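You operate a simulated robot arm through the tools that you are given. There is no shell and no other tool.

You are at the controls of a simulated robot arm. One attempt, no reset.

Task
Fill both frames on the filler's plates and swing the nozzle arms up.
Fine: With desiccant, dose as on their labels, none spilt; all frames stay where they lie.
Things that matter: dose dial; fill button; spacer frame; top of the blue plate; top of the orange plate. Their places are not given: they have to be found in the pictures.

Only the result counts: the job must be done as asked and must still hold three seconds after the hand-in. Knocking over, shifting, dropping, spilling or breaking anything else fails it.

Robot
A 6-joint arm with a two-finger parallel gripper, fixed in place. Base frame: the origin is on the floor under the middle of its stand, x ahead of it, y to its left, z up; the work surface is at about z = 0.84. Readings come in m, rad, newtons and seconds.
It reaches about 1.066 m from its shoulder. Its first joint turns from -2.897 to 2.897 rad. Payload 3.91 kg.
The tool frame sits at the grasp point between the pads (the TCP): z along the fingers, y along the line on which they close. The tips reach 0.03 m beyond it. Largest opening 0.11 m; finger width 0.02, thickness 0.01; the body of the gripper, 0.048 by 0.112 m, starts 0.055 m behind the TCP.
Orientation is told as [roll, pitch, yaw] about the base's x, y, z axes, in that order, counted from this pose: with the fingers straight down and closing along the base's y, the tool's x points along the base's -x, its y along +y and its z along -z.

Tools
- The arm moves only by the tool play_rows. Its argument "motion" is a list of rows, each an object of numbers (a shift or turn left out is 0, a gripper value left out holds the last): "x", "y", "z": the shift along the base's x, y, z in m; "wx", "wy", "wz": the turn, a rotation vector about the base's x, y, z in rad; "hand": the opening, from 0 (shut) to 1 (fully open). In form: [{"x": .., "y": .., "z": .., "wx": .., "wy": .., "wz": .., "hand": ..}, ...]. A call has 1 to 20 rows; each row is the pose to reach, as a shift and turn from the pose commanded when the call began. A row lasts 0.2 s, in which the tool goes at most 0.05 m and 0.15 rad; a call with a longer step from one row to the next is refused whole, and so is a gripper value outside its range. Where a pose cannot be reached the arm comes as near as it can. A force on the tool above 90 N (or 10 N above the force at the start of the call, whichever is more), or a blocked arm, ends the call early, and 0.2 s more pass. The fingers move at their own pace (about 0.153 m/s each) and stop on an object; they squeeze with about 31 N. The grip force told is the motor's: it shows also when the fingers shut on nothing. Time passes only in rows, and 0.2 s behind the last, so rows that repeat a pose let the fingers close. The reply holds the time, the measured pose of the TCP, the force on the tool along the base axes, the opening and the grip force, in the units named above and with some noise, with the torque about the TCP (base axes, N m) and any sound that the robot's microphone picked up.
- Cameras (640 x 400 px; columns grow to the right, rows downward): "scene" is fixed at [0.4017, 0.6622, 1.7102]; the picture's right is [-0.89, -0.46, 0.00], its down [-0.38, 0.73, -0.58] and it looks along [0.27, -0.51, -0.82] (base axes); focal length 305 px, centre (320, 200). "wrist" rides on the gripper at [0.072, 0.017, -0.103] in the tool frame; the picture's right is [-0.23, 0.97, 0.00], its down [-0.76, -0.18, -0.62] and it looks along [-0.61, -0.14, 0.78] (tool axes); focal length 222 px, centre (320, 200).
- camera(camera): a new picture of that camera. No time passes.
- probe_pixels(camera, pixels): there is no depth. For up to 12 entries [column, row, z] of the newest picture of that camera ("zoom" is the newest enlarged one), the place [x, y] in the base frame at which the ray of that pixel passes the height z, good to about 0.003 m, but the place of the scene camera against the robot may be out by one fixed shift of up to 0.025 m in any direction. No time passes.
- inspect(camera, box): a new picture of the part [left, top, right, bottom] of that camera's present view, enlarged. No time passes.
- sign_off(): hands the job in; it is judged then, once.

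Open the gripper and draw the arm clear of the work before you hand the job in, unless the task says otherwise.

The tools are called after ">>>" as a command line: name --argument value ..., lists and objects as JSON in quotes. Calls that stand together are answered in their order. play_rows: Moves the arm, as the interface text tells. Its arguments: {"type":"object","properties":{"motion":{"type":"array","items":{"type":"object","properties":{"x":{"type":"number"},"y":{"type":"number"},"z":{"type":"number"},"wx":{"type":"number"},"wy":{"type":"number"},"wz":{"type":"number"},"hand":{"type":"number"}}}}},"required":["motion"]} The other tools are called the same way: camera (camera) takes a picture; probe_pixels (camera, pixels) gives the place at which the rays of pixels pass given heights; inspect (camera, box) takes an enlarged picture of a part of a camera's view; sign_off () hands the job in.

At the start:

```text
time: 0.0
ee_pos: [0.566, 0.1237, 1.3067]
ee_rot: [0.002, -0.001, 0.001]
force: [0.7, 0.4, 0.1]
wrist_torque: [0.01, 0.02, 0.01]
width: 0.1102
grasp_force: 0.0
```

scene: 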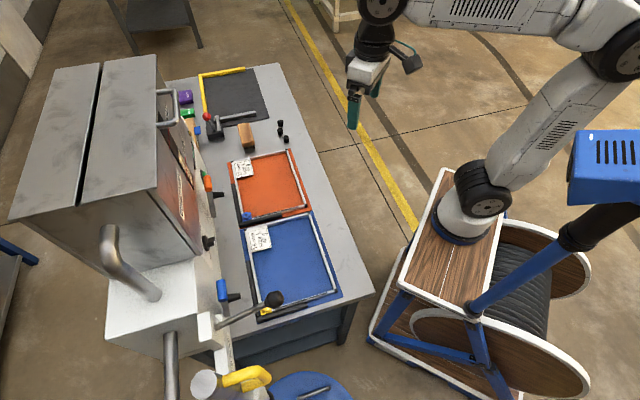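
wrist: 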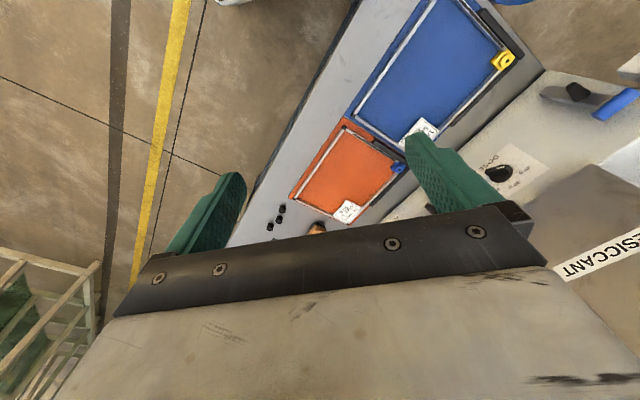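

The first pictures show a desiccant filler on the left with a blue plate (around 290,255) and an orange plate (around 268,187). I take enlarged views to find labels, dial, button and nozzle arms.

>>> inspect --camera "scene" --box '[180, 130, 350, 236]'

>>> inspect --camera "scene" --box '[190, 200, 360, 306]'

>>> inspect --camera "wrist" --box '[400, 60, 640, 210]'

>>> inspect --camera "scene" --box '[150, 60, 320, 166]'

```text
3.76 times, centred on (265, 183) of scene
```

zoom: 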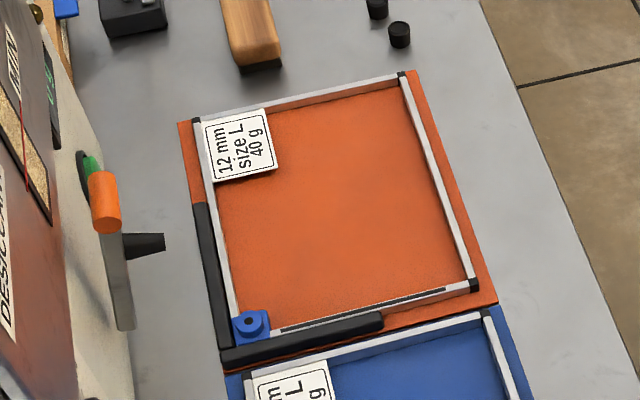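

```text
3.76 times, centred on (275, 253) of scene
```

zoom: 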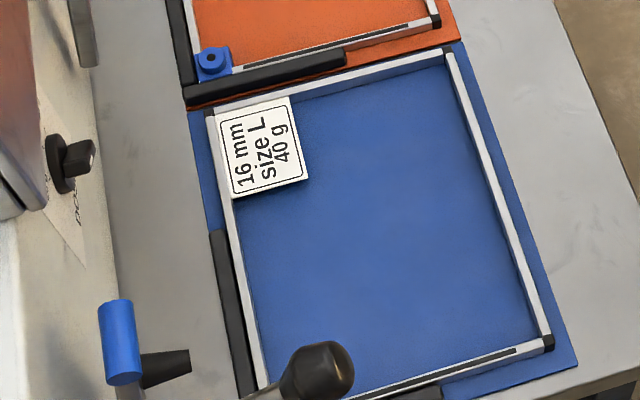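

```text
2.67 times, centred on (520, 135) of wrist
```

zoom: 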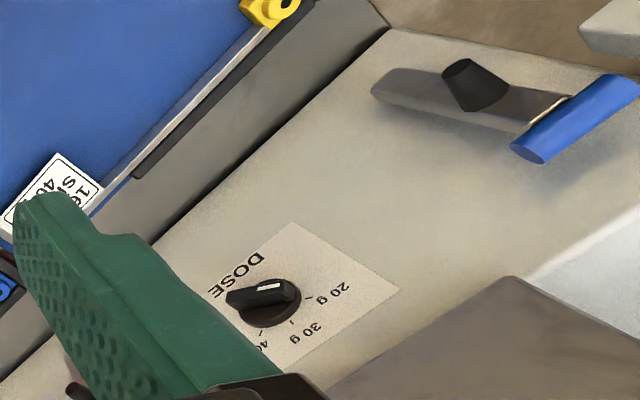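

```text
3.76 times, centred on (235, 113) of scene
```

zoom: 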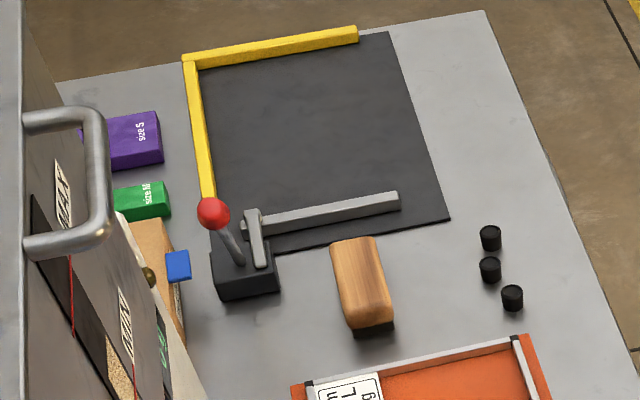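

The labels read "12 mm size L 40 g" (orange plate) and "16 mm size L 40 g" (blue plate); the dial panel shows DOSE with 20/30/40 g. I look closer at the dial, the machine front and the frame corners.

>>> inspect --camera "wrist" --box '[460, 130, 560, 193]'

>>> inspect --camera "scene" --box '[130, 90, 230, 152]'

>>> inspect --camera "scene" --box '[150, 140, 250, 202]'

>>> inspect --camera "scene" --box '[180, 210, 300, 285]'

>>> inspect --camera "scene" --box '[160, 270, 360, 395]'

>>> inspect --camera "wrist" --box '[260, 60, 460, 240]'

```text
6.35 times, centred on (510, 162) of wrist
```

zoom: 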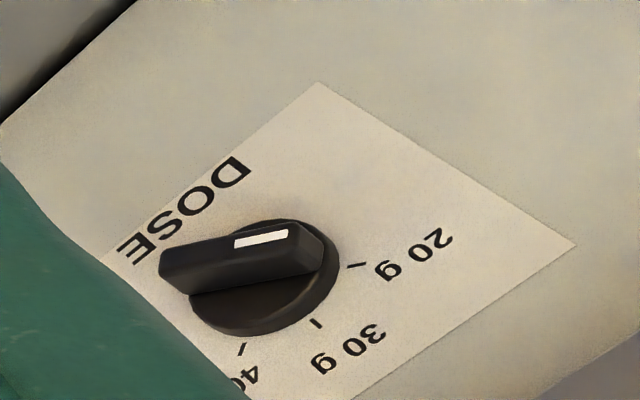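

```text
6.40 times, centred on (180, 121) of scene
```

zoom: 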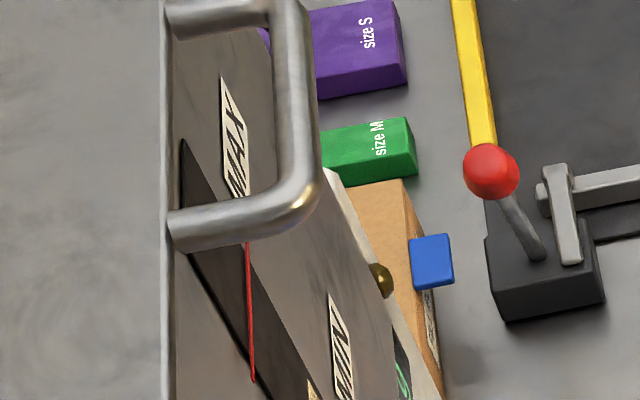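

```text
6.40 times, centred on (200, 171) of scene
```

zoom: 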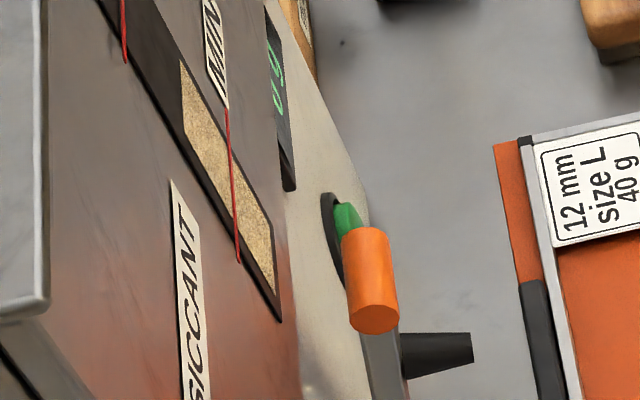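

```text
5.33 times, centred on (240, 248) of scene
```

zoom: 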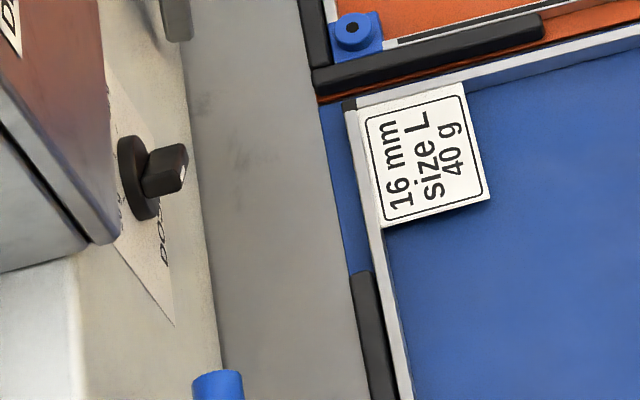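

```text
3.20 times, centred on (260, 332) of scene
```

zoom: 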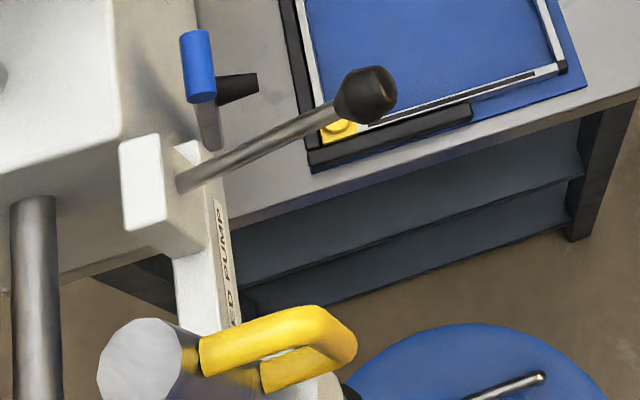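

```text
2.22 times, centred on (360, 150) of wrist
```

zoom: 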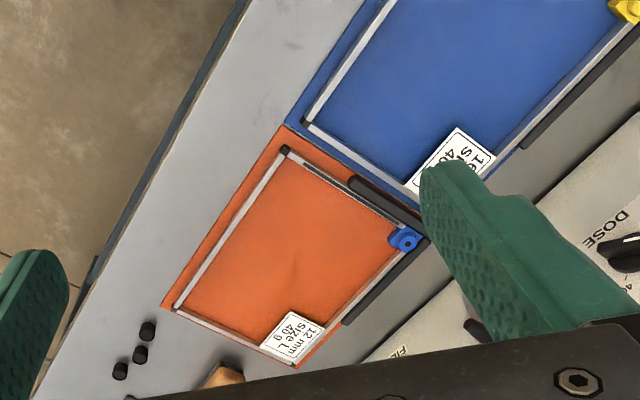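

The machine front faces the robot with two nozzle arms (orange handle near (207,188), blue handle near (222,290)), a green button behind the orange handle and the dose dial at (210,242). I probe the main points for rough coordinates.

>>> camera --camera "scene"

>>> probe_pixels --camera "scene" --pixels '[[229, 162, 0.85], [289, 150, 0.85], [311, 211, 0.85], [242, 227, 0.85], [246, 217, 0.86], [310, 211, 0.85], [342, 297, 0.85], [263, 312, 0.86], [207, 187, 1.0], [222, 290, 1.0], [210, 242, 1.0], [204, 176, 1.0]]'

>>> camera --camera "wrist"

>>> probe_pixels --camera "wrist" --pixels '[[498, 172, 1.0], [580, 90, 1.0], [615, 103, 1.0], [502, 61, 0.86], [398, 168, 0.86], [345, 210, 0.85], [345, 120, 0.85], [415, 128, 0.85], [548, 68, 0.85], [498, 172, 0.95], [580, 90, 0.95]]'

```text
taken
```

scene: 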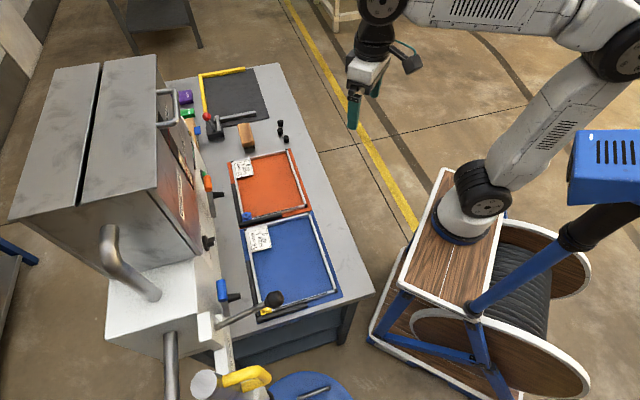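

```text
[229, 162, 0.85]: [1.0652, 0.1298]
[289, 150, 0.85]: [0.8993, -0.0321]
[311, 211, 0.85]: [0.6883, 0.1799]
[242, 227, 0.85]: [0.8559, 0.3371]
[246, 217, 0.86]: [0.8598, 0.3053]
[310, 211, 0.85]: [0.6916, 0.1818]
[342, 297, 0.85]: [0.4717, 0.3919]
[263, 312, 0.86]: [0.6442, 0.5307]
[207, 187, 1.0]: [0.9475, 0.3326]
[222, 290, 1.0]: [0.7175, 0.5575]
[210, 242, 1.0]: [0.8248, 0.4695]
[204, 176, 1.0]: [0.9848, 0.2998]
```

```text
taken
```

wrist: 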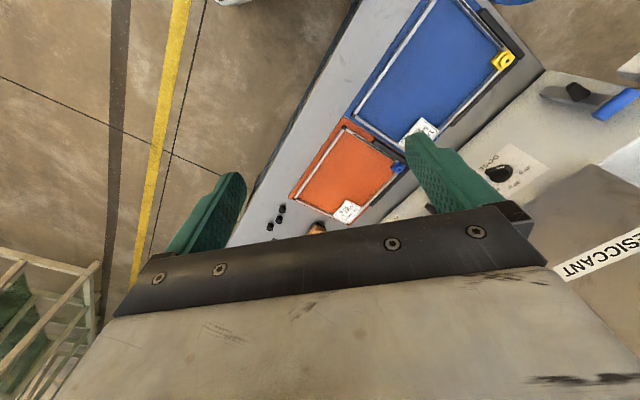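

```text
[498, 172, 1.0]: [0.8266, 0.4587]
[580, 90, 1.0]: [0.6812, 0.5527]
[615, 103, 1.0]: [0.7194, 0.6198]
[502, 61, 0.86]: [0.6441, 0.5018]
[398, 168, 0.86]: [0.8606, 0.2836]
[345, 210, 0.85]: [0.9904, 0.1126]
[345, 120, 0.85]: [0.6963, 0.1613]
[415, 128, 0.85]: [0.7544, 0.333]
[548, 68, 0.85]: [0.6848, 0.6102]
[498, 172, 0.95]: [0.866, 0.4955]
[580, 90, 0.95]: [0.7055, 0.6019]
```

The plates, fittings and machine front run along (-0.71, 0.71), so the machine faces the robot at 45°. I yaw the gripper 45° and then tilt it up to look straight at the machine front with the wrist camera.

>>> play_rows --motion '[{"x": -0.02, "y": 0.01, "wz": 0.13, "hand": 1}, {"x": -0.04, "y": 0.02, "wz": 0.26}, {"x": -0.06, "y": 0.03, "wz": 0.39}, {"x": -0.08, "y": 0.04, "wz": 0.52}, {"x": -0.1, "y": 0.05, "wz": 0.65}, {"x": -0.12, "y": 0.06, "wz": 0.785}]'

```text
time: 1.4
ee_pos: [0.4466, 0.184, 1.3077]
ee_rot: [-0.001, -0.001, 0.787]
force: [1.0, 1.1, 0.1]
wrist_torque: [0.01, -0.01, 0.0]
width: 0.1099
grasp_force: 0.0
```

The yaw worked (ee_rot yaw 0.787). Now I tilt the fingers up toward the machine by about 0.6 rad.

>>> play_rows --motion '[{"wx": 0.1, "wy": -0.1}, {"wx": 0.2, "wy": -0.2}, {"wx": 0.3, "wy": -0.3}, {"wx": 0.4, "wy": -0.4}]'

>>> camera --camera "wrist"

```text
time: 2.4
ee_pos: [0.4481, 0.1844, 1.3079]
ee_rot: [0.0, -0.569, 0.787]
force: [1.4, 0.4, 1.2]
wrist_torque: [-0.02, 0.04, -0.02]
width: 0.11
grasp_force: 0.1
```

```text
taken
```

wrist: 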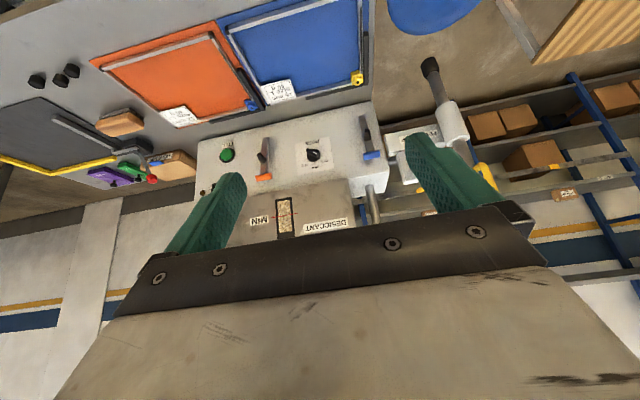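

The machine front is now visible (upside-down): green button at (228,155), dial at (313,155), orange arm at (263,160), blue arm at (370,140). I enlarge it.

>>> inspect --camera "wrist" --box '[190, 95, 400, 235]'

>>> inspect --camera "wrist" --box '[205, 125, 285, 180]'

>>> inspect --camera "wrist" --box '[290, 110, 400, 180]'

>>> inspect --camera "wrist" --box '[220, 70, 380, 130]'

```text
2.86 times, centred on (295, 165) of wrist
```

zoom: 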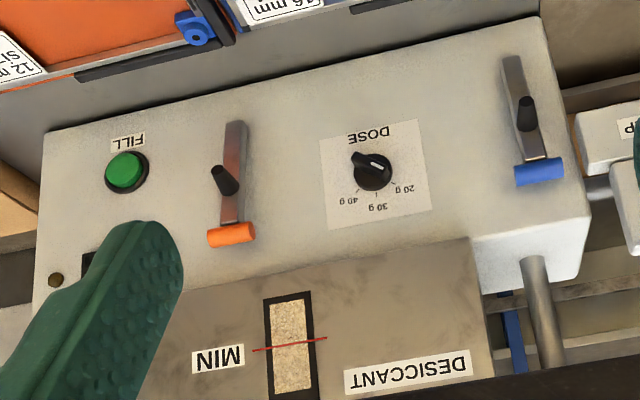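

```text
7.27 times, centred on (245, 152) of wrist
```

zoom: 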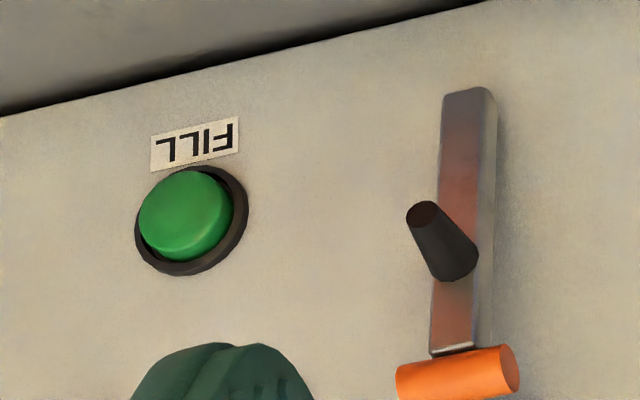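

```text
5.71 times, centred on (345, 145) of wrist
```

zoom: 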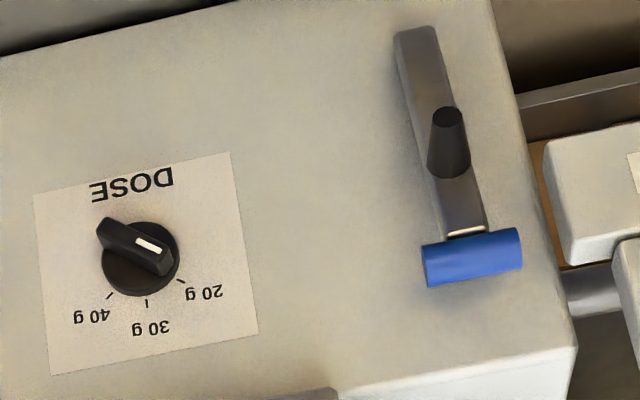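

```text
4.00 times, centred on (300, 100) of wrist
```

zoom: 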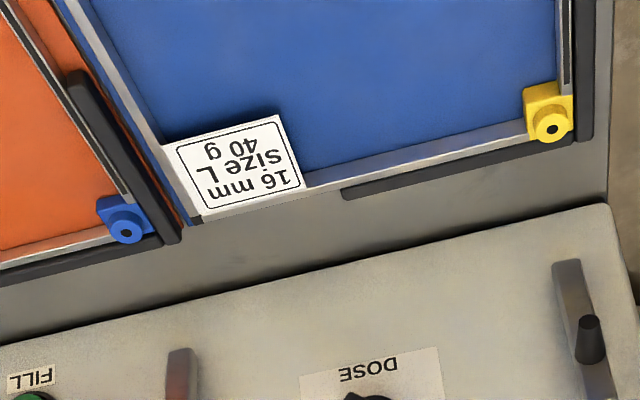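

The dial's white pointer is at 20 g and has to go to 40 g; both arms are up, hinged at their lower end with nozzles pointing out. I probe these points at two heights to triangulate against the first view.

>>> probe_pixels --camera "wrist" --pixels '[[313, 155, 1.0], [313, 155, 0.95], [228, 155, 1.0], [228, 155, 0.95], [263, 177, 1.0], [263, 177, 0.95], [372, 155, 1.0], [372, 155, 0.95], [367, 133, 1.0], [367, 133, 0.95], [250, 104, 0.86], [356, 78, 0.865]]'

>>> inspect --camera "wrist" --box '[190, 125, 270, 215]'

```text
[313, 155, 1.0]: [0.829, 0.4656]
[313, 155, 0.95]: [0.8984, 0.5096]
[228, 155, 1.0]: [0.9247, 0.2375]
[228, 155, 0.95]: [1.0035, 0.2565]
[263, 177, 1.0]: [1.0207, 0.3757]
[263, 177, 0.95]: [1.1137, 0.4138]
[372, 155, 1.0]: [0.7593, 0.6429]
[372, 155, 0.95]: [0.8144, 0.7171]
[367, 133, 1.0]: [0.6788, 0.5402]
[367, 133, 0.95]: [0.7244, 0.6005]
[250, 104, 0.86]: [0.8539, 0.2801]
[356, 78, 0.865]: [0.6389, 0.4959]
```

```text
4.44 times, centred on (230, 170) of wrist
```

zoom: 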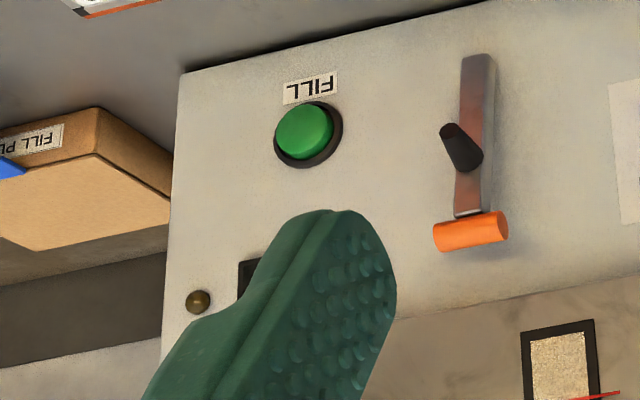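

Rays of the dial agree at about (0.828, 0.463, 1.0), and the fittings sit near (0.857,0.282) and (0.642,0.499). I move lower and to the side for a second, closer view to triangulate the face and see the display.

>>> play_rows --motion '[{"x": 0.023, "y": -0.005, "z": -0.037}, {"x": 0.046, "y": -0.011, "z": -0.075}, {"x": 0.069, "y": -0.016, "z": -0.112}, {"x": 0.092, "y": -0.022, "z": -0.15}]'

>>> camera --camera "wrist"

>>> camera --camera "scene"

```text
time: 3.4
ee_pos: [0.5384, 0.1607, 1.1554]
ee_rot: [0.0, -0.566, 0.783]
force: [-0.6, -0.2, 0.1]
wrist_torque: [-0.02, -0.02, -0.01]
width: 0.1101
grasp_force: 0.0
```

```text
taken
```

wrist: 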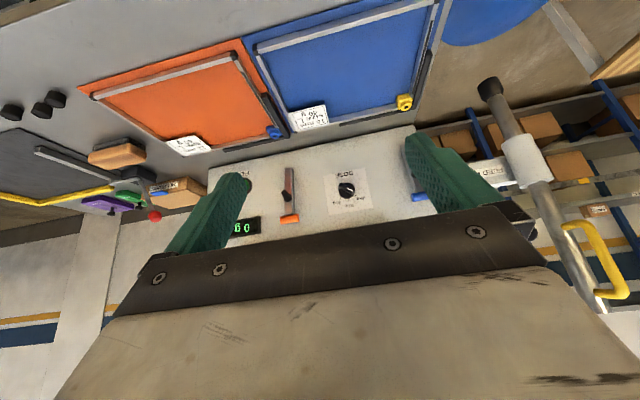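

```text
taken
```

scene: 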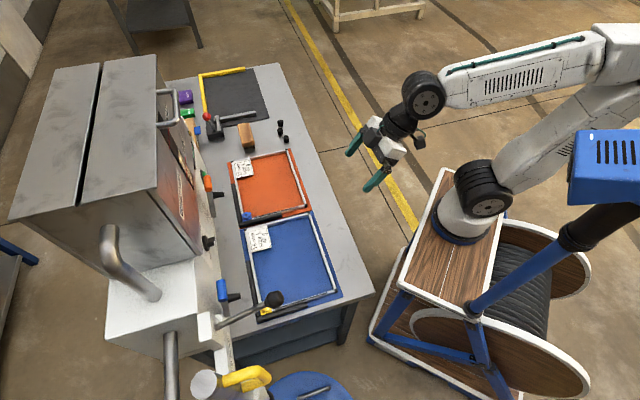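

>>> inspect --camera "wrist" --box '[210, 130, 440, 275]'

>>> inspect --camera "wrist" --box '[205, 155, 325, 245]'

>>> inspect --camera "wrist" --box '[310, 155, 390, 220]'

```text
2.76 times, centred on (325, 202) of wrist
```

zoom: 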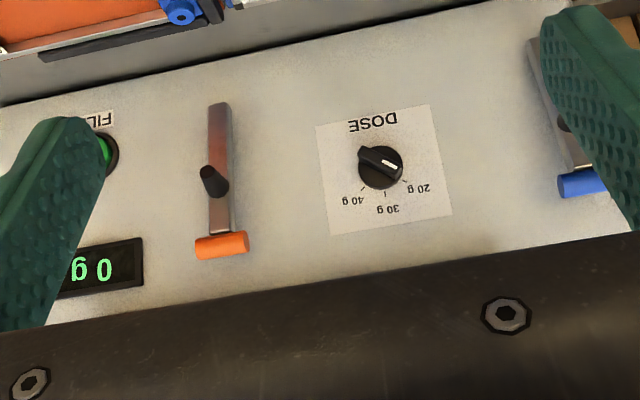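

```text
4.44 times, centred on (265, 200) of wrist
```

zoom: 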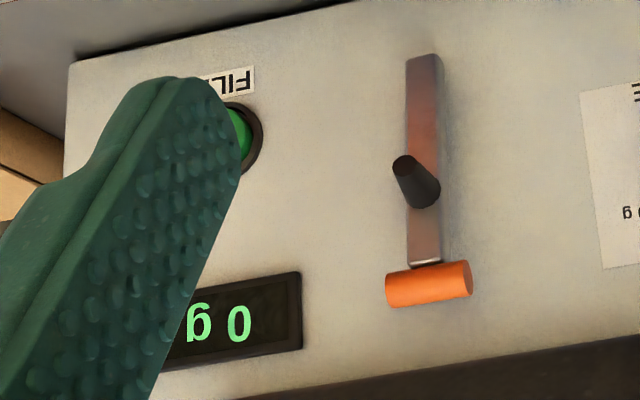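

```text
6.15 times, centred on (350, 188) of wrist
```

zoom: 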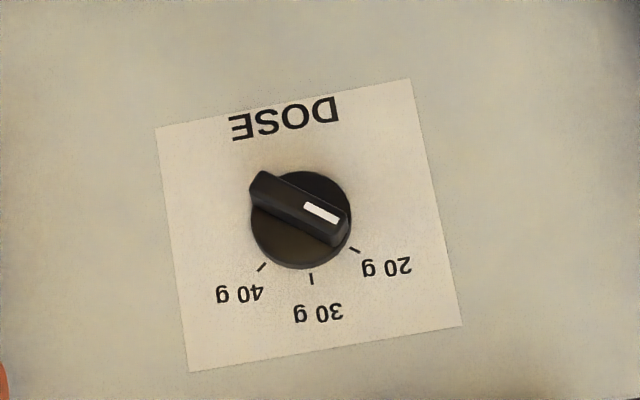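

The display reads "0 g" and the dial is clearly on 20 g with 45° steps to 30 and 40 g. I probe points in this view for triangulation.

>>> probe_pixels --camera "wrist" --pixels '[[347, 190, 1.0], [347, 190, 0.95], [290, 218, 1.05], [290, 218, 1.0], [288, 193, 1.0], [288, 193, 0.95], [289, 171, 1.0], [289, 171, 0.95], [248, 184, 1.0], [248, 184, 0.95], [415, 196, 1.05], [415, 196, 1.0]]'

```text
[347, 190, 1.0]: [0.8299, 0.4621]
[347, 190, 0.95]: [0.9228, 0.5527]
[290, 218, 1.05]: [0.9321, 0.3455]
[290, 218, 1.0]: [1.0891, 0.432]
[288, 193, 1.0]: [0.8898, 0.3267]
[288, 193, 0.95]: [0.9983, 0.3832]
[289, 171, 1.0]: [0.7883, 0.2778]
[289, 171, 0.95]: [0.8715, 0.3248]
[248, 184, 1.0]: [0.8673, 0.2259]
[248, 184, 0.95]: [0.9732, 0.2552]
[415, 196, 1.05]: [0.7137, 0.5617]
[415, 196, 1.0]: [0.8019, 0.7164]
```

Triangulating: dial ≈ (0.829, 0.463, 1.002), orange handle ≈ (0.916, 0.335, 1.055), arm hinge around z 0.91, face at about 0.92 m along the 45° direction. I pitch the gripper to horizontal, facing the machine, to check reachability before approaching the dial.

>>> play_rows --motion '[{"wx": 0.1, "wy": -0.1, "hand": 0.6}, {"wx": 0.2, "wy": -0.2}, {"wx": 0.3, "wy": -0.3}, {"wx": 0.4, "wy": -0.4}, {"wx": 0.5, "wy": -0.5}, {"wx": 0.6, "wy": -0.6}, {"wx": 0.7106, "wy": -0.7106}]'

>>> camera --camera "wrist"

>>> camera --camera "scene"

```text
refused: row 7 steps farther than a row can; nothing moved
```

```text
taken
```

wrist: 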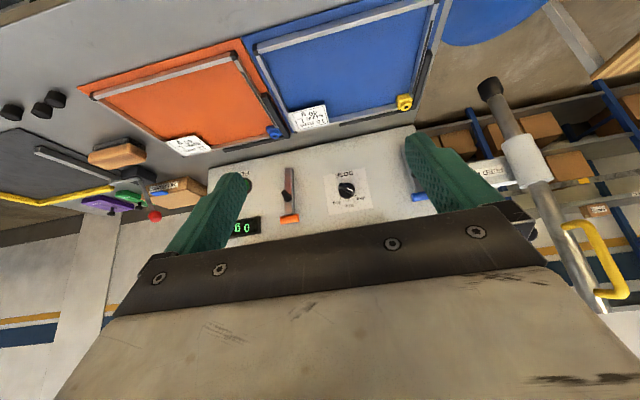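

```text
taken
```

scene: 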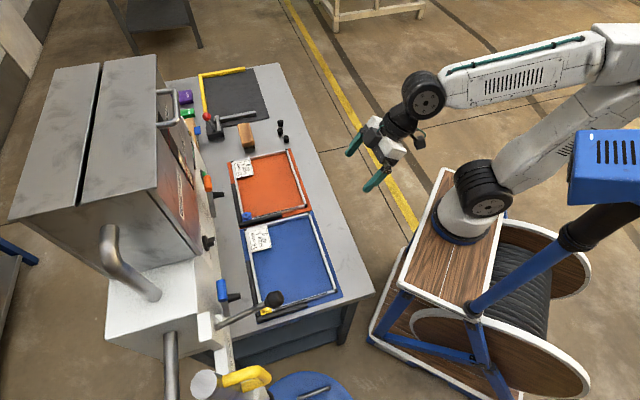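

The call was refused because the last row's turn was over 0.15 rad; nothing moved. I repeat with eight smaller steps.

>>> play_rows --motion '[{"wx": 0.09, "wy": -0.09, "hand": 0.6}, {"wx": 0.18, "wy": -0.18}, {"wx": 0.27, "wy": -0.27}, {"wx": 0.36, "wy": -0.36}, {"wx": 0.45, "wy": -0.45}, {"wx": 0.54, "wy": -0.54}, {"wx": 0.63, "wy": -0.63}, {"wx": 0.7106, "wy": -0.7106}]'

>>> camera --camera "wrist"

>>> camera --camera "scene"

```text
time: 5.2
ee_pos: [0.6176, 0.1794, 1.2338]
ee_rot: [-2.902, -1.569, -2.594]
force: [-1.3, 0.9, -1.0]
wrist_torque: [-0.01, 0.01, -0.01]
width: 0.066
grasp_force: 0.1
out of reach, approached as far as the arm can: row 4, 5, 6, 7, 8
```

```text
taken
```

wrist: 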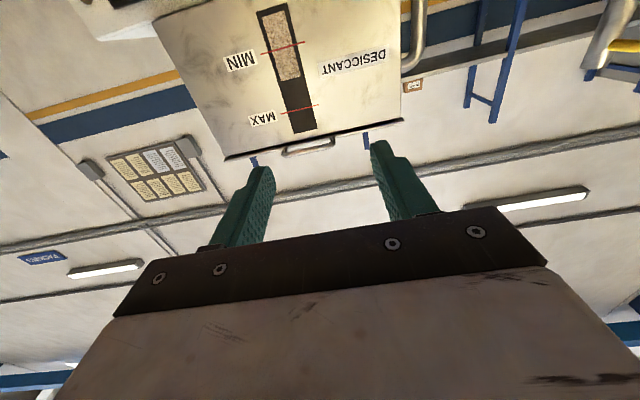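

```text
taken
```

scene: 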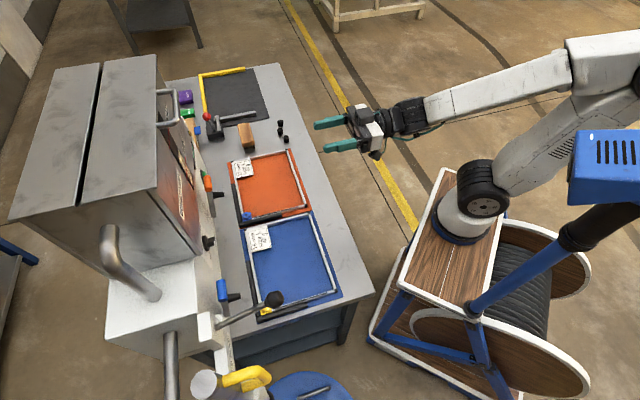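

The horizontal orientation was reached but the arm had to shift (too close for that wrist pose), now at (0.618, 0.179, 1.234). I make a small move along the 45° direction to see how the commanded pose relates to the measured one.

>>> play_rows --motion '[{"x": 0.03, "y": 0.03, "z": 0.0}]'

```text
time: 5.6
ee_pos: [0.6473, 0.2089, 1.2341]
ee_rot: [3.119, -1.568, -2.335]
force: [-0.5, -0.5, 0.9]
wrist_torque: [0.02, 0.02, -0.01]
width: 0.0658
grasp_force: 0.0
```

The commanded pose equals the achieved one. I move to a stand-off in front of the dial (about 0.19 m from it) at z ≈ 1.03.

>>> play_rows --motion '[{"x": 0.008, "y": 0.02, "z": -0.035}, {"x": 0.016, "y": 0.04, "z": -0.07}, {"x": 0.024, "y": 0.06, "z": -0.105}, {"x": 0.032, "y": 0.08, "z": -0.14}, {"x": 0.038, "y": 0.1, "z": -0.17}, {"x": 0.045, "y": 0.117, "z": -0.204}]'

>>> camera --camera "wrist"

>>> camera --camera "scene"

```text
time: 7.0
ee_pos: [0.7064, 0.3129, 1.0372]
ee_rot: [1.46, -1.549, -0.658]
force: [-1.4, -0.3, -0.2]
wrist_torque: [-0.03, 0.01, -0.02]
width: 0.0659
grasp_force: 0.1
out of reach, approached as far as the arm can: row 5, 6
```

```text
taken
```

wrist: 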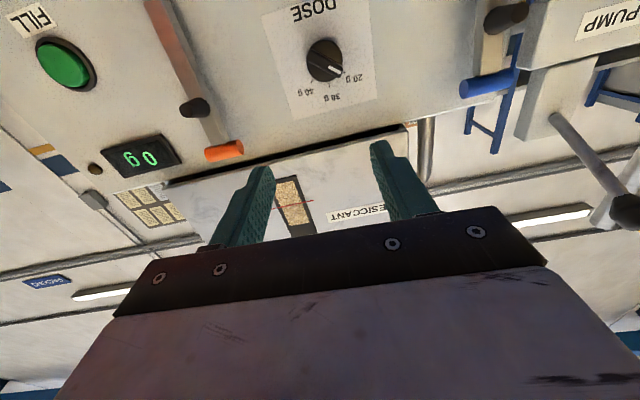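

```text
taken
```

scene: 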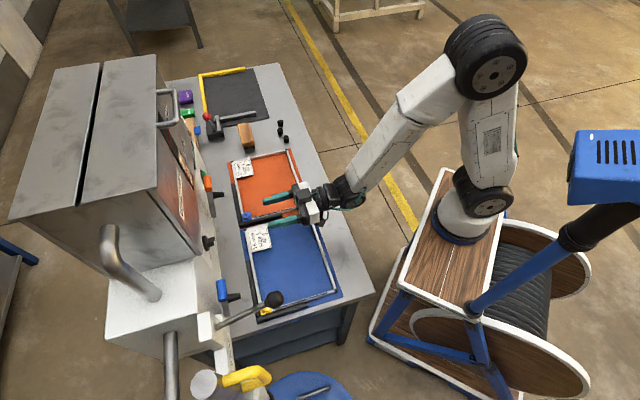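

The dial is at (323,62) in the wrist view; the pose is near a wrist limit so z stopped at 1.037. I enlarge the dial area for a precise fix before rolling and approaching.

>>> inspect --camera "wrist" --box '[250, 0, 400, 120]'

>>> inspect --camera "wrist" --box '[10, 0, 270, 180]'

>>> inspect --camera "wrist" --box '[430, 0, 640, 170]'

```text
3.33 times, centred on (325, 60) of wrist
```

zoom: 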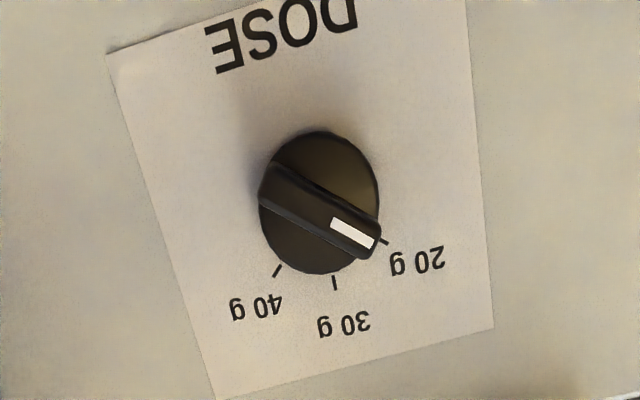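

```text
2.22 times, centred on (140, 90) of wrist
```

zoom: 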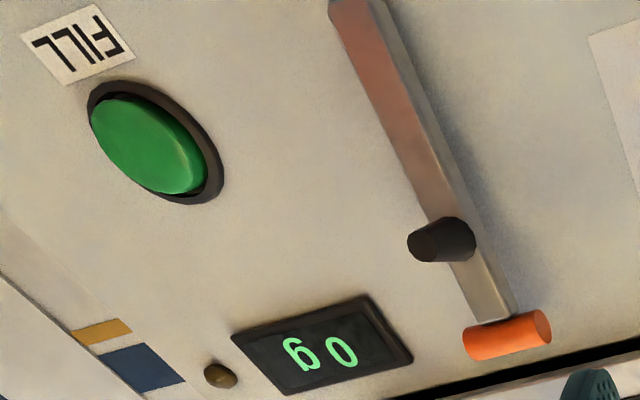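

```text
2.35 times, centred on (535, 85) of wrist
```

zoom: 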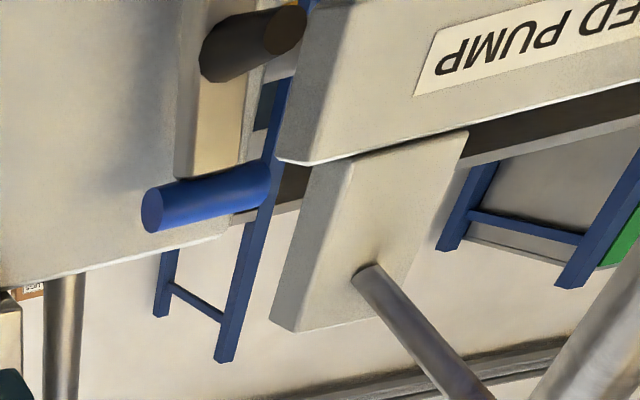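

The face sits at about s=0.93 along the 45° axis and the knob disc at s≈0.92, u=-0.26, z≈0.998. I move out and down in line with the dial, correcting the slight pitch error.

>>> play_rows --motion '[{"x": 0.015, "y": 0.02, "z": 0.0}, {"x": 0.03, "y": 0.045, "z": -0.01, "wx": 0.008, "wy": -0.008}, {"x": 0.044, "y": 0.069, "z": -0.025, "wx": 0.0155, "wy": -0.0155}, {"x": 0.044, "y": 0.069, "z": -0.039, "wx": 0.0155, "wy": -0.0155}]'

```text
time: 8.0
ee_pos: [0.7668, 0.3608, 1.0054]
ee_rot: [2.429, -1.548, -1.617]
force: [0.3, -0.4, 0.7]
wrist_torque: [0.01, -0.02, 0.02]
width: 0.0658
grasp_force: 0.1
out of reach, approached as far as the arm can: row 1, 2, 3, 4
```

I ended at (0.767, 0.361, 1.005) with the tool axis within 1.5° of the face normal; the wrist limit relaxes farther out. I move on toward the dial axis, keeping the tips about 3 cm short of the knob.

>>> play_rows --motion '[{"x": 0.012, "y": 0.02, "z": 0.0}, {"x": 0.015, "y": 0.038, "z": -0.003}, {"x": 0.0113, "y": 0.0495, "z": -0.007}, {"x": 0.0113, "y": 0.0495, "z": -0.007}]'

>>> camera --camera "wrist"

>>> inspect --camera "scene" --box '[190, 130, 400, 262]'

```text
time: 9.0
ee_pos: [0.7995, 0.3885, 1.003]
ee_rot: [3.046, -1.551, -2.227]
force: [1.5, 0.6, 0.4]
wrist_torque: [0.02, -0.03, -0.01]
width: 0.0659
grasp_force: 0.1
out of reach, approached as far as the arm can: row 1, 2, 3, 4
```

```text
taken
```

wrist: 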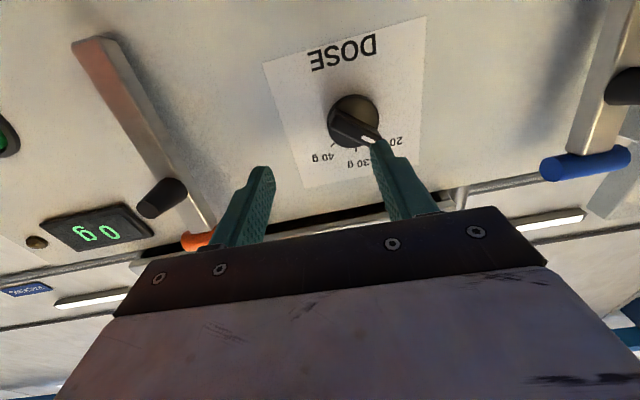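

```text
3.03 times, centred on (295, 196) of scene
```

zoom: 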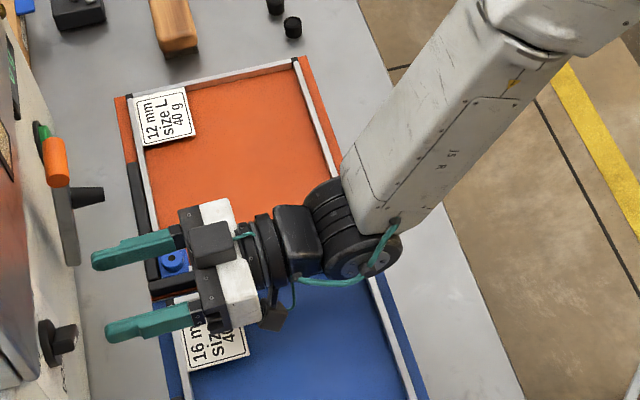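

I'm at s=0.84 but u=-0.29, 3 cm to the side; some joint is at its limit. I roll about the tool axis toward the needed -45° grip angle while shifting sideways, to see whether that frees it.

>>> play_rows --motion '[{"wx": -0.1, "wy": -0.1}, {"wx": -0.2, "wy": -0.2, "x": -0.011, "y": 0.011}, {"wx": -0.3, "wy": -0.3, "x": -0.0216, "y": 0.0216}, {"wx": -0.3, "wy": -0.3, "x": -0.0216, "y": 0.0216}]'

```text
time: 10.0
ee_pos: [0.7991, 0.3894, 1.0028]
ee_rot: [3.047, -1.551, -2.228]
force: [0.3, -0.4, -1.0]
wrist_torque: [-0.04, -0.01, -0.05]
width: 0.0663
grasp_force: 0.1
out of reach, approached as far as the arm can: row 1, 2, 3, 4
```

No motion at all: negative roll is blocked, so the flange roll seems to be at its limit this way. I test the opposite roll direction.

>>> play_rows --motion '[{"wx": 0.1, "wy": 0.1}, {"wx": 0.2, "wy": 0.2}, {"wx": 0.3, "wy": 0.3}, {"wx": 0.3, "wy": 0.3, "x": -0.011, "y": 0.011}, {"wx": 0.3, "wy": 0.3, "x": -0.0216, "y": 0.0216}]'

```text
time: 11.2
ee_pos: [0.7889, 0.3924, 1.0054]
ee_rot: [1.637, -1.143, -0.799]
force: [-0.6, -0.3, -0.2]
wrist_torque: [0.02, 0.02, -0.04]
width: 0.0661
grasp_force: 0.0
out of reach, approached as far as the arm can: row 4, 5
```

Positive roll is possible, but sideways motion is still limited. I test tilting the fingers down by about 0.3 rad, together with the sideways shift.

>>> play_rows --motion '[{"wx": -0.1, "wy": 0.1, "z": 0.005}, {"wx": -0.2, "wy": 0.2, "z": 0.01}, {"wx": -0.2, "wy": 0.2, "z": 0.01, "x": -0.008, "y": 0.008}, {"wx": -0.2, "wy": 0.2, "z": 0.01, "x": -0.016, "y": 0.016}]'

>>> camera --camera "scene"

>>> inspect --camera "scene" --box '[250, 0, 560, 230]'

```text
time: 12.2
ee_pos: [0.7757, 0.4088, 1.0149]
ee_rot: [1.017, -1.072, -0.256]
force: [0.6, 0.0, -0.4]
wrist_torque: [-0.01, 0.0, 0.03]
width: 0.0663
grasp_force: 0.1
```

```text
taken
```

scene: 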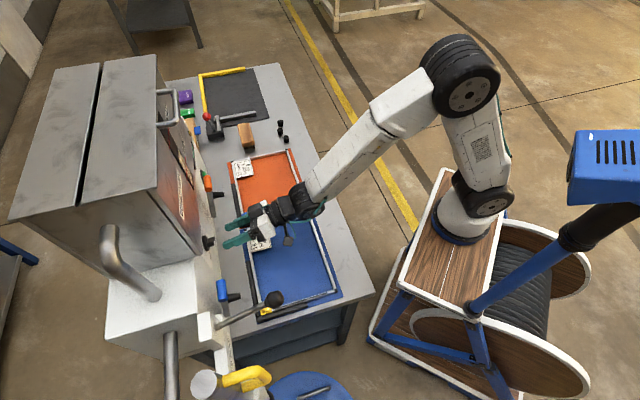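

```text
1.74 times, centred on (405, 115) of scene
```

zoom: 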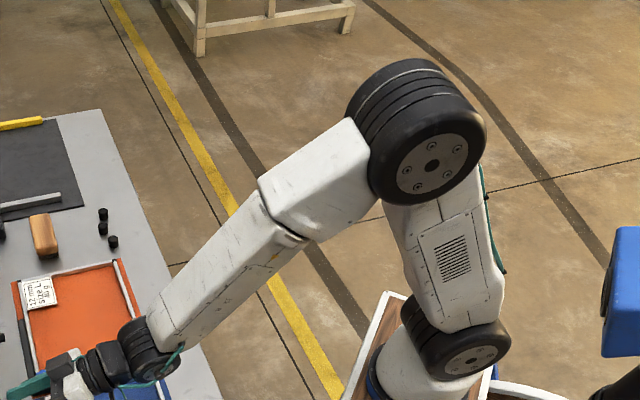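

Tilting the fingers down 15° frees the motion: I'm now at s=0.8375, u=-0.259, on the dial axis. I now roll about the tool axis by -1.2 rad to bring the closing direction across the knob bar.

>>> play_rows --motion '[{"wx": -0.088, "wy": -0.094, "wz": 0.0336}, {"wx": -0.176, "wy": -0.188, "wz": 0.067}, {"wx": -0.265, "wy": -0.282, "wz": 0.1}, {"wx": -0.353, "wy": -0.376, "wz": 0.134}, {"wx": -0.441, "wy": -0.47, "wz": 0.168}, {"wx": -0.53, "wy": -0.565, "wz": 0.2}, {"wx": -0.618, "wy": -0.659, "wz": 0.235}, {"wx": -0.706, "wy": -0.753, "wz": 0.268}, {"wx": -0.794, "wy": -0.847, "wz": 0.302}]'

>>> camera --camera "wrist"

```text
time: 14.2
ee_pos: [0.7764, 0.4089, 1.0154]
ee_rot: [-0.135, -1.317, 0.955]
force: [0.6, 0.0, 0.4]
wrist_torque: [0.03, 0.02, 0.01]
width: 0.0661
grasp_force: 0.1
out of reach, approached as far as the arm can: row 4, 5, 6, 7, 8, 9
```

```text
taken
```

wrist: 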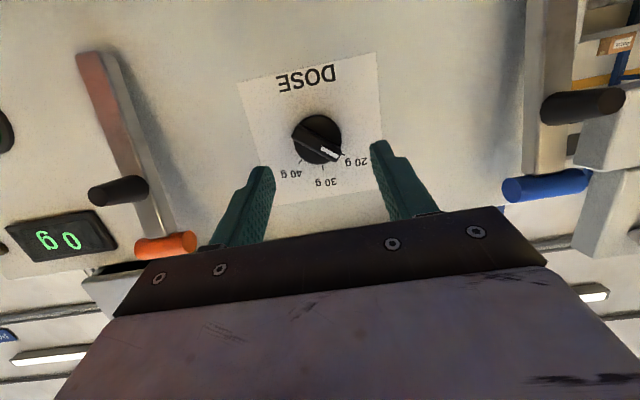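

The roll stopped at the neutral angle, so the flange can only roll the other way from there. I roll +2.39 rad about the tool axis instead, which gives the same closing line across the knob bar with the camera swung to the upper side.

>>> play_rows --motion '[{"wx": 0.0934, "wy": 0.0991, "wz": -0.035}, {"wx": 0.1868, "wy": 0.1982, "wz": -0.07}, {"wx": 0.2802, "wy": 0.2973, "wz": -0.105}, {"wx": 0.3736, "wy": 0.3964, "wz": -0.14}, {"wx": 0.467, "wy": 0.4955, "wz": -0.175}, {"wx": 0.5604, "wy": 0.5946, "wz": -0.21}, {"wx": 0.6538, "wy": 0.6937, "wz": -0.245}, {"wx": 0.7472, "wy": 0.7928, "wz": -0.28}, {"wx": 0.8406, "wy": 0.8919, "wz": -0.315}, {"wx": 0.934, "wy": 0.991, "wz": -0.35}, {"wx": 1.0274, "wy": 1.0901, "wz": -0.385}, {"wx": 1.1208, "wy": 1.1892, "wz": -0.42}, {"wx": 1.2142, "wy": 1.2883, "wz": -0.455}, {"wx": 1.3076, "wy": 1.3874, "wz": -0.49}, {"wx": 1.401, "wy": 1.4865, "wz": -0.525}, {"wx": 1.4944, "wy": 1.5856, "wz": -0.56}, {"wx": 1.5878, "wy": 1.6847, "wz": -0.595}]'

>>> camera --camera "wrist"

>>> inspect --camera "scene" --box '[190, 130, 400, 262]'

```text
time: 17.8
ee_pos: [0.7754, 0.4084, 1.0144]
ee_rot: [1.221, 0.756, -0.998]
force: [0.2, -0.2, 0.0]
wrist_torque: [0.0, -0.02, 0.01]
width: 0.0659
grasp_force: 0.1
```

```text
taken
```

wrist: 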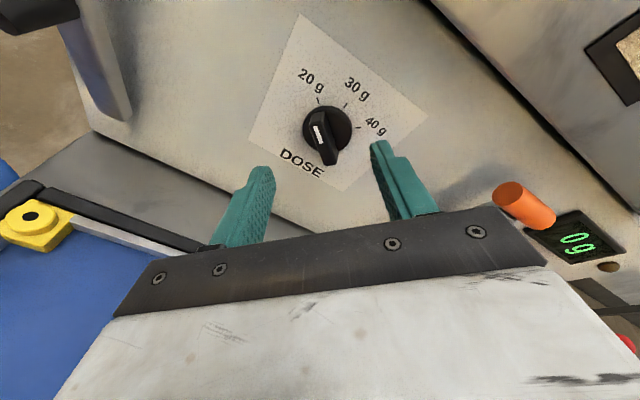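

```text
3.03 times, centred on (295, 196) of scene
```

zoom: 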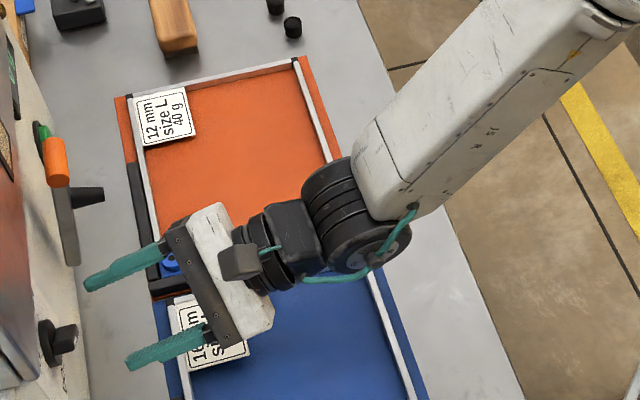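

The roll worked and the knob bar now lies between the fingers (knob near (328,130)). I enlarge to check the alignment of the bar with the tool axis (column 320).

>>> inspect --camera "wrist" --box '[270, 80, 390, 170]'

```text
4.44 times, centred on (330, 125) of wrist
```

zoom: 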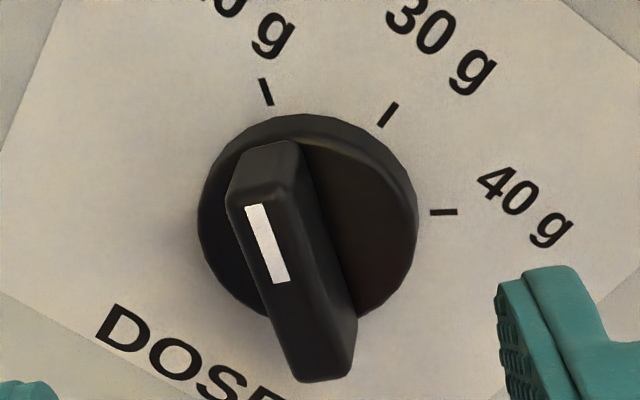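

The knob bar lies along the tool x axis within a degree or two; it is centred at about u=-0.262, z=0.9986 with its front at s≈0.903 and disc at s≈0.917. I move forward a little and try to pitch back up toward horizontal for a square grip.

>>> play_rows --motion '[{"x": 0.01, "y": 0.008, "z": -0.003}, {"x": 0.0191, "y": 0.0163, "z": -0.006}, {"x": 0.0191, "y": 0.0163, "z": -0.009, "wx": 0.06, "wy": -0.06, "wz": -0.01}, {"x": 0.0191, "y": 0.0163, "z": -0.012, "wx": 0.12, "wy": -0.12, "wz": -0.02}, {"x": 0.0191, "y": 0.0163, "z": -0.0154, "wx": 0.177, "wy": -0.177, "wz": -0.03}, {"x": 0.0191, "y": 0.0163, "z": -0.0154, "wx": 0.177, "wy": -0.177, "wz": -0.03}]'

>>> inspect --camera "wrist" --box '[230, 80, 430, 220]'

```text
time: 19.2
ee_pos: [0.8136, 0.4013, 1.0043]
ee_rot: [1.564, 0.781, -0.761]
force: [0.5, 0.1, -1.3]
wrist_torque: [0.01, -0.02, 0.0]
width: 0.0658
grasp_force: 0.0
out of reach, approached as far as the arm can: row 3, 4, 5, 6
```

```text
2.86 times, centred on (330, 150) of wrist
```

zoom: 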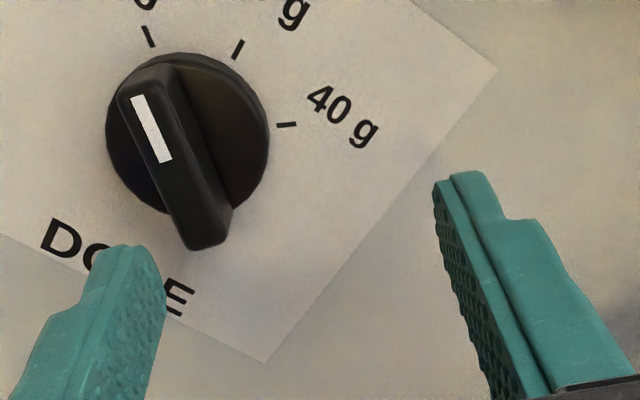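

The tool went level but was pushed 3 cm sideways again. I accept a small downward tilt (about 0.1 rad) and shift back onto the dial axis.

>>> play_rows --motion '[{"wx": -0.035, "wy": 0.035}, {"wx": -0.07, "wy": 0.07, "x": -0.006, "y": 0.008}, {"wx": -0.07, "wy": 0.07, "x": -0.012, "y": 0.016}, {"wx": -0.07, "wy": 0.07, "x": -0.019, "y": 0.0232}]'

```text
time: 20.2
ee_pos: [0.8097, 0.4044, 1.0082]
ee_rot: [1.424, 0.777, -0.866]
force: [1.1, -0.6, -0.9]
wrist_torque: [0.01, 0.01, 0.01]
width: 0.0659
grasp_force: 0.0
out of reach, approached as far as the arm can: row 1, 2, 3, 4
```

Still pinned about 2.5 cm off. A better choice: tilt the tool in the plane of the knob bar (heading ~31°, 14° down), which keeps the pads flush with the bar; rotating about the knob axis then ends at heading ~59°. I go to a stand-off with that orientation.

>>> play_rows --motion '[{"x": -0.012, "y": 0.004, "z": 0.006, "wx": -0.0363, "wy": 0.0309, "wz": -0.0897}, {"x": -0.024, "y": 0.013, "z": 0.006, "wx": -0.0725, "wy": 0.0617, "wz": -0.1795}, {"x": -0.035, "y": 0.0223, "z": 0.006, "wx": -0.1088, "wy": 0.0926, "wz": -0.2692}, {"x": -0.035, "y": 0.0223, "z": 0.006, "wx": -0.1088, "wy": 0.0926, "wz": -0.2692}]'

>>> camera --camera "wrist"

```text
time: 21.2
ee_pos: [0.8492, 0.3404, 1.0413]
ee_rot: [1.182, 0.742, -1.18]
force: [-29.7, 47.5, -37.6]
wrist_torque: [-0.7, 1.05, 1.93]
width: 0.0268
grasp_force: 0.0
out of reach, approached as far as the arm can: row 1, 2, 3, 4
```

```text
taken
```

wrist: 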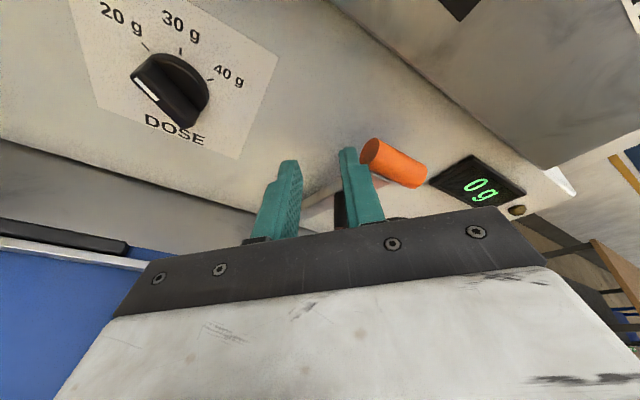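

The solver slid the arm sideways into the orange handle (near (395,160) in the wrist view, force ~67 N): smaller headings are not reachable, larger ones are. I check the scene and then back off gently, away from the handle, while increasing the heading.

>>> inspect --camera "scene" --box '[170, 130, 380, 262]'

>>> play_rows --motion '[{"x": -0.012, "y": -0.004, "z": -0.003, "wz": 0.06}]'

```text
3.03 times, centred on (275, 196) of scene
```

zoom: 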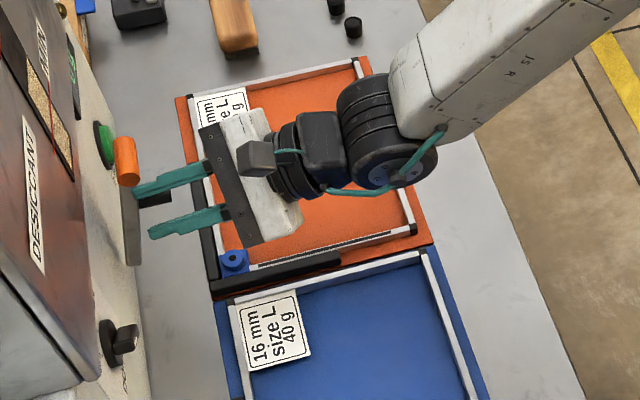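

```text
time: 21.6
ee_pos: [0.8395, 0.333, 1.0367]
ee_rot: [1.179, 0.747, -1.129]
force: [-12.9, 40.6, -52.9]
wrist_torque: [-0.9, 1.78, 1.56]
width: 0.036
grasp_force: 0.1
```

The retreat worked without a limit warning, the handle is still pressing on the upper finger (force down and +y). I continue backing out, a bit downward and to +u.

>>> play_rows --motion '[{"x": -0.014, "y": 0.003, "z": -0.008, "wz": 0.05}, {"x": -0.028, "y": 0.0, "z": -0.014, "wz": 0.1}]'

>>> inspect --camera "scene" --box '[170, 130, 380, 262]'

>>> camera --camera "wrist"

```text
time: 22.2
ee_pos: [0.8119, 0.3328, 1.0317]
ee_rot: [1.206, 0.751, -1.014]
force: [-0.1, 0.3, 0.0]
wrist_torque: [-0.01, -0.04, -0.01]
width: 0.0661
grasp_force: 0.0
```

```text
3.03 times, centred on (275, 196) of scene
```

zoom: 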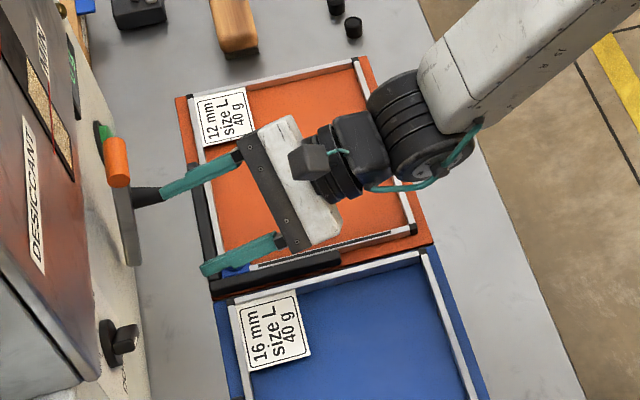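

```text
taken
```

wrist: 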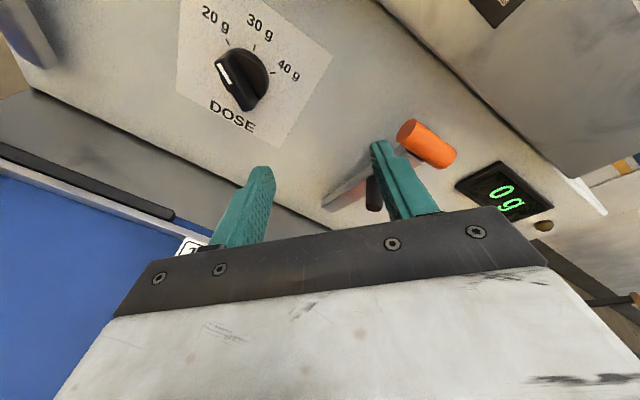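

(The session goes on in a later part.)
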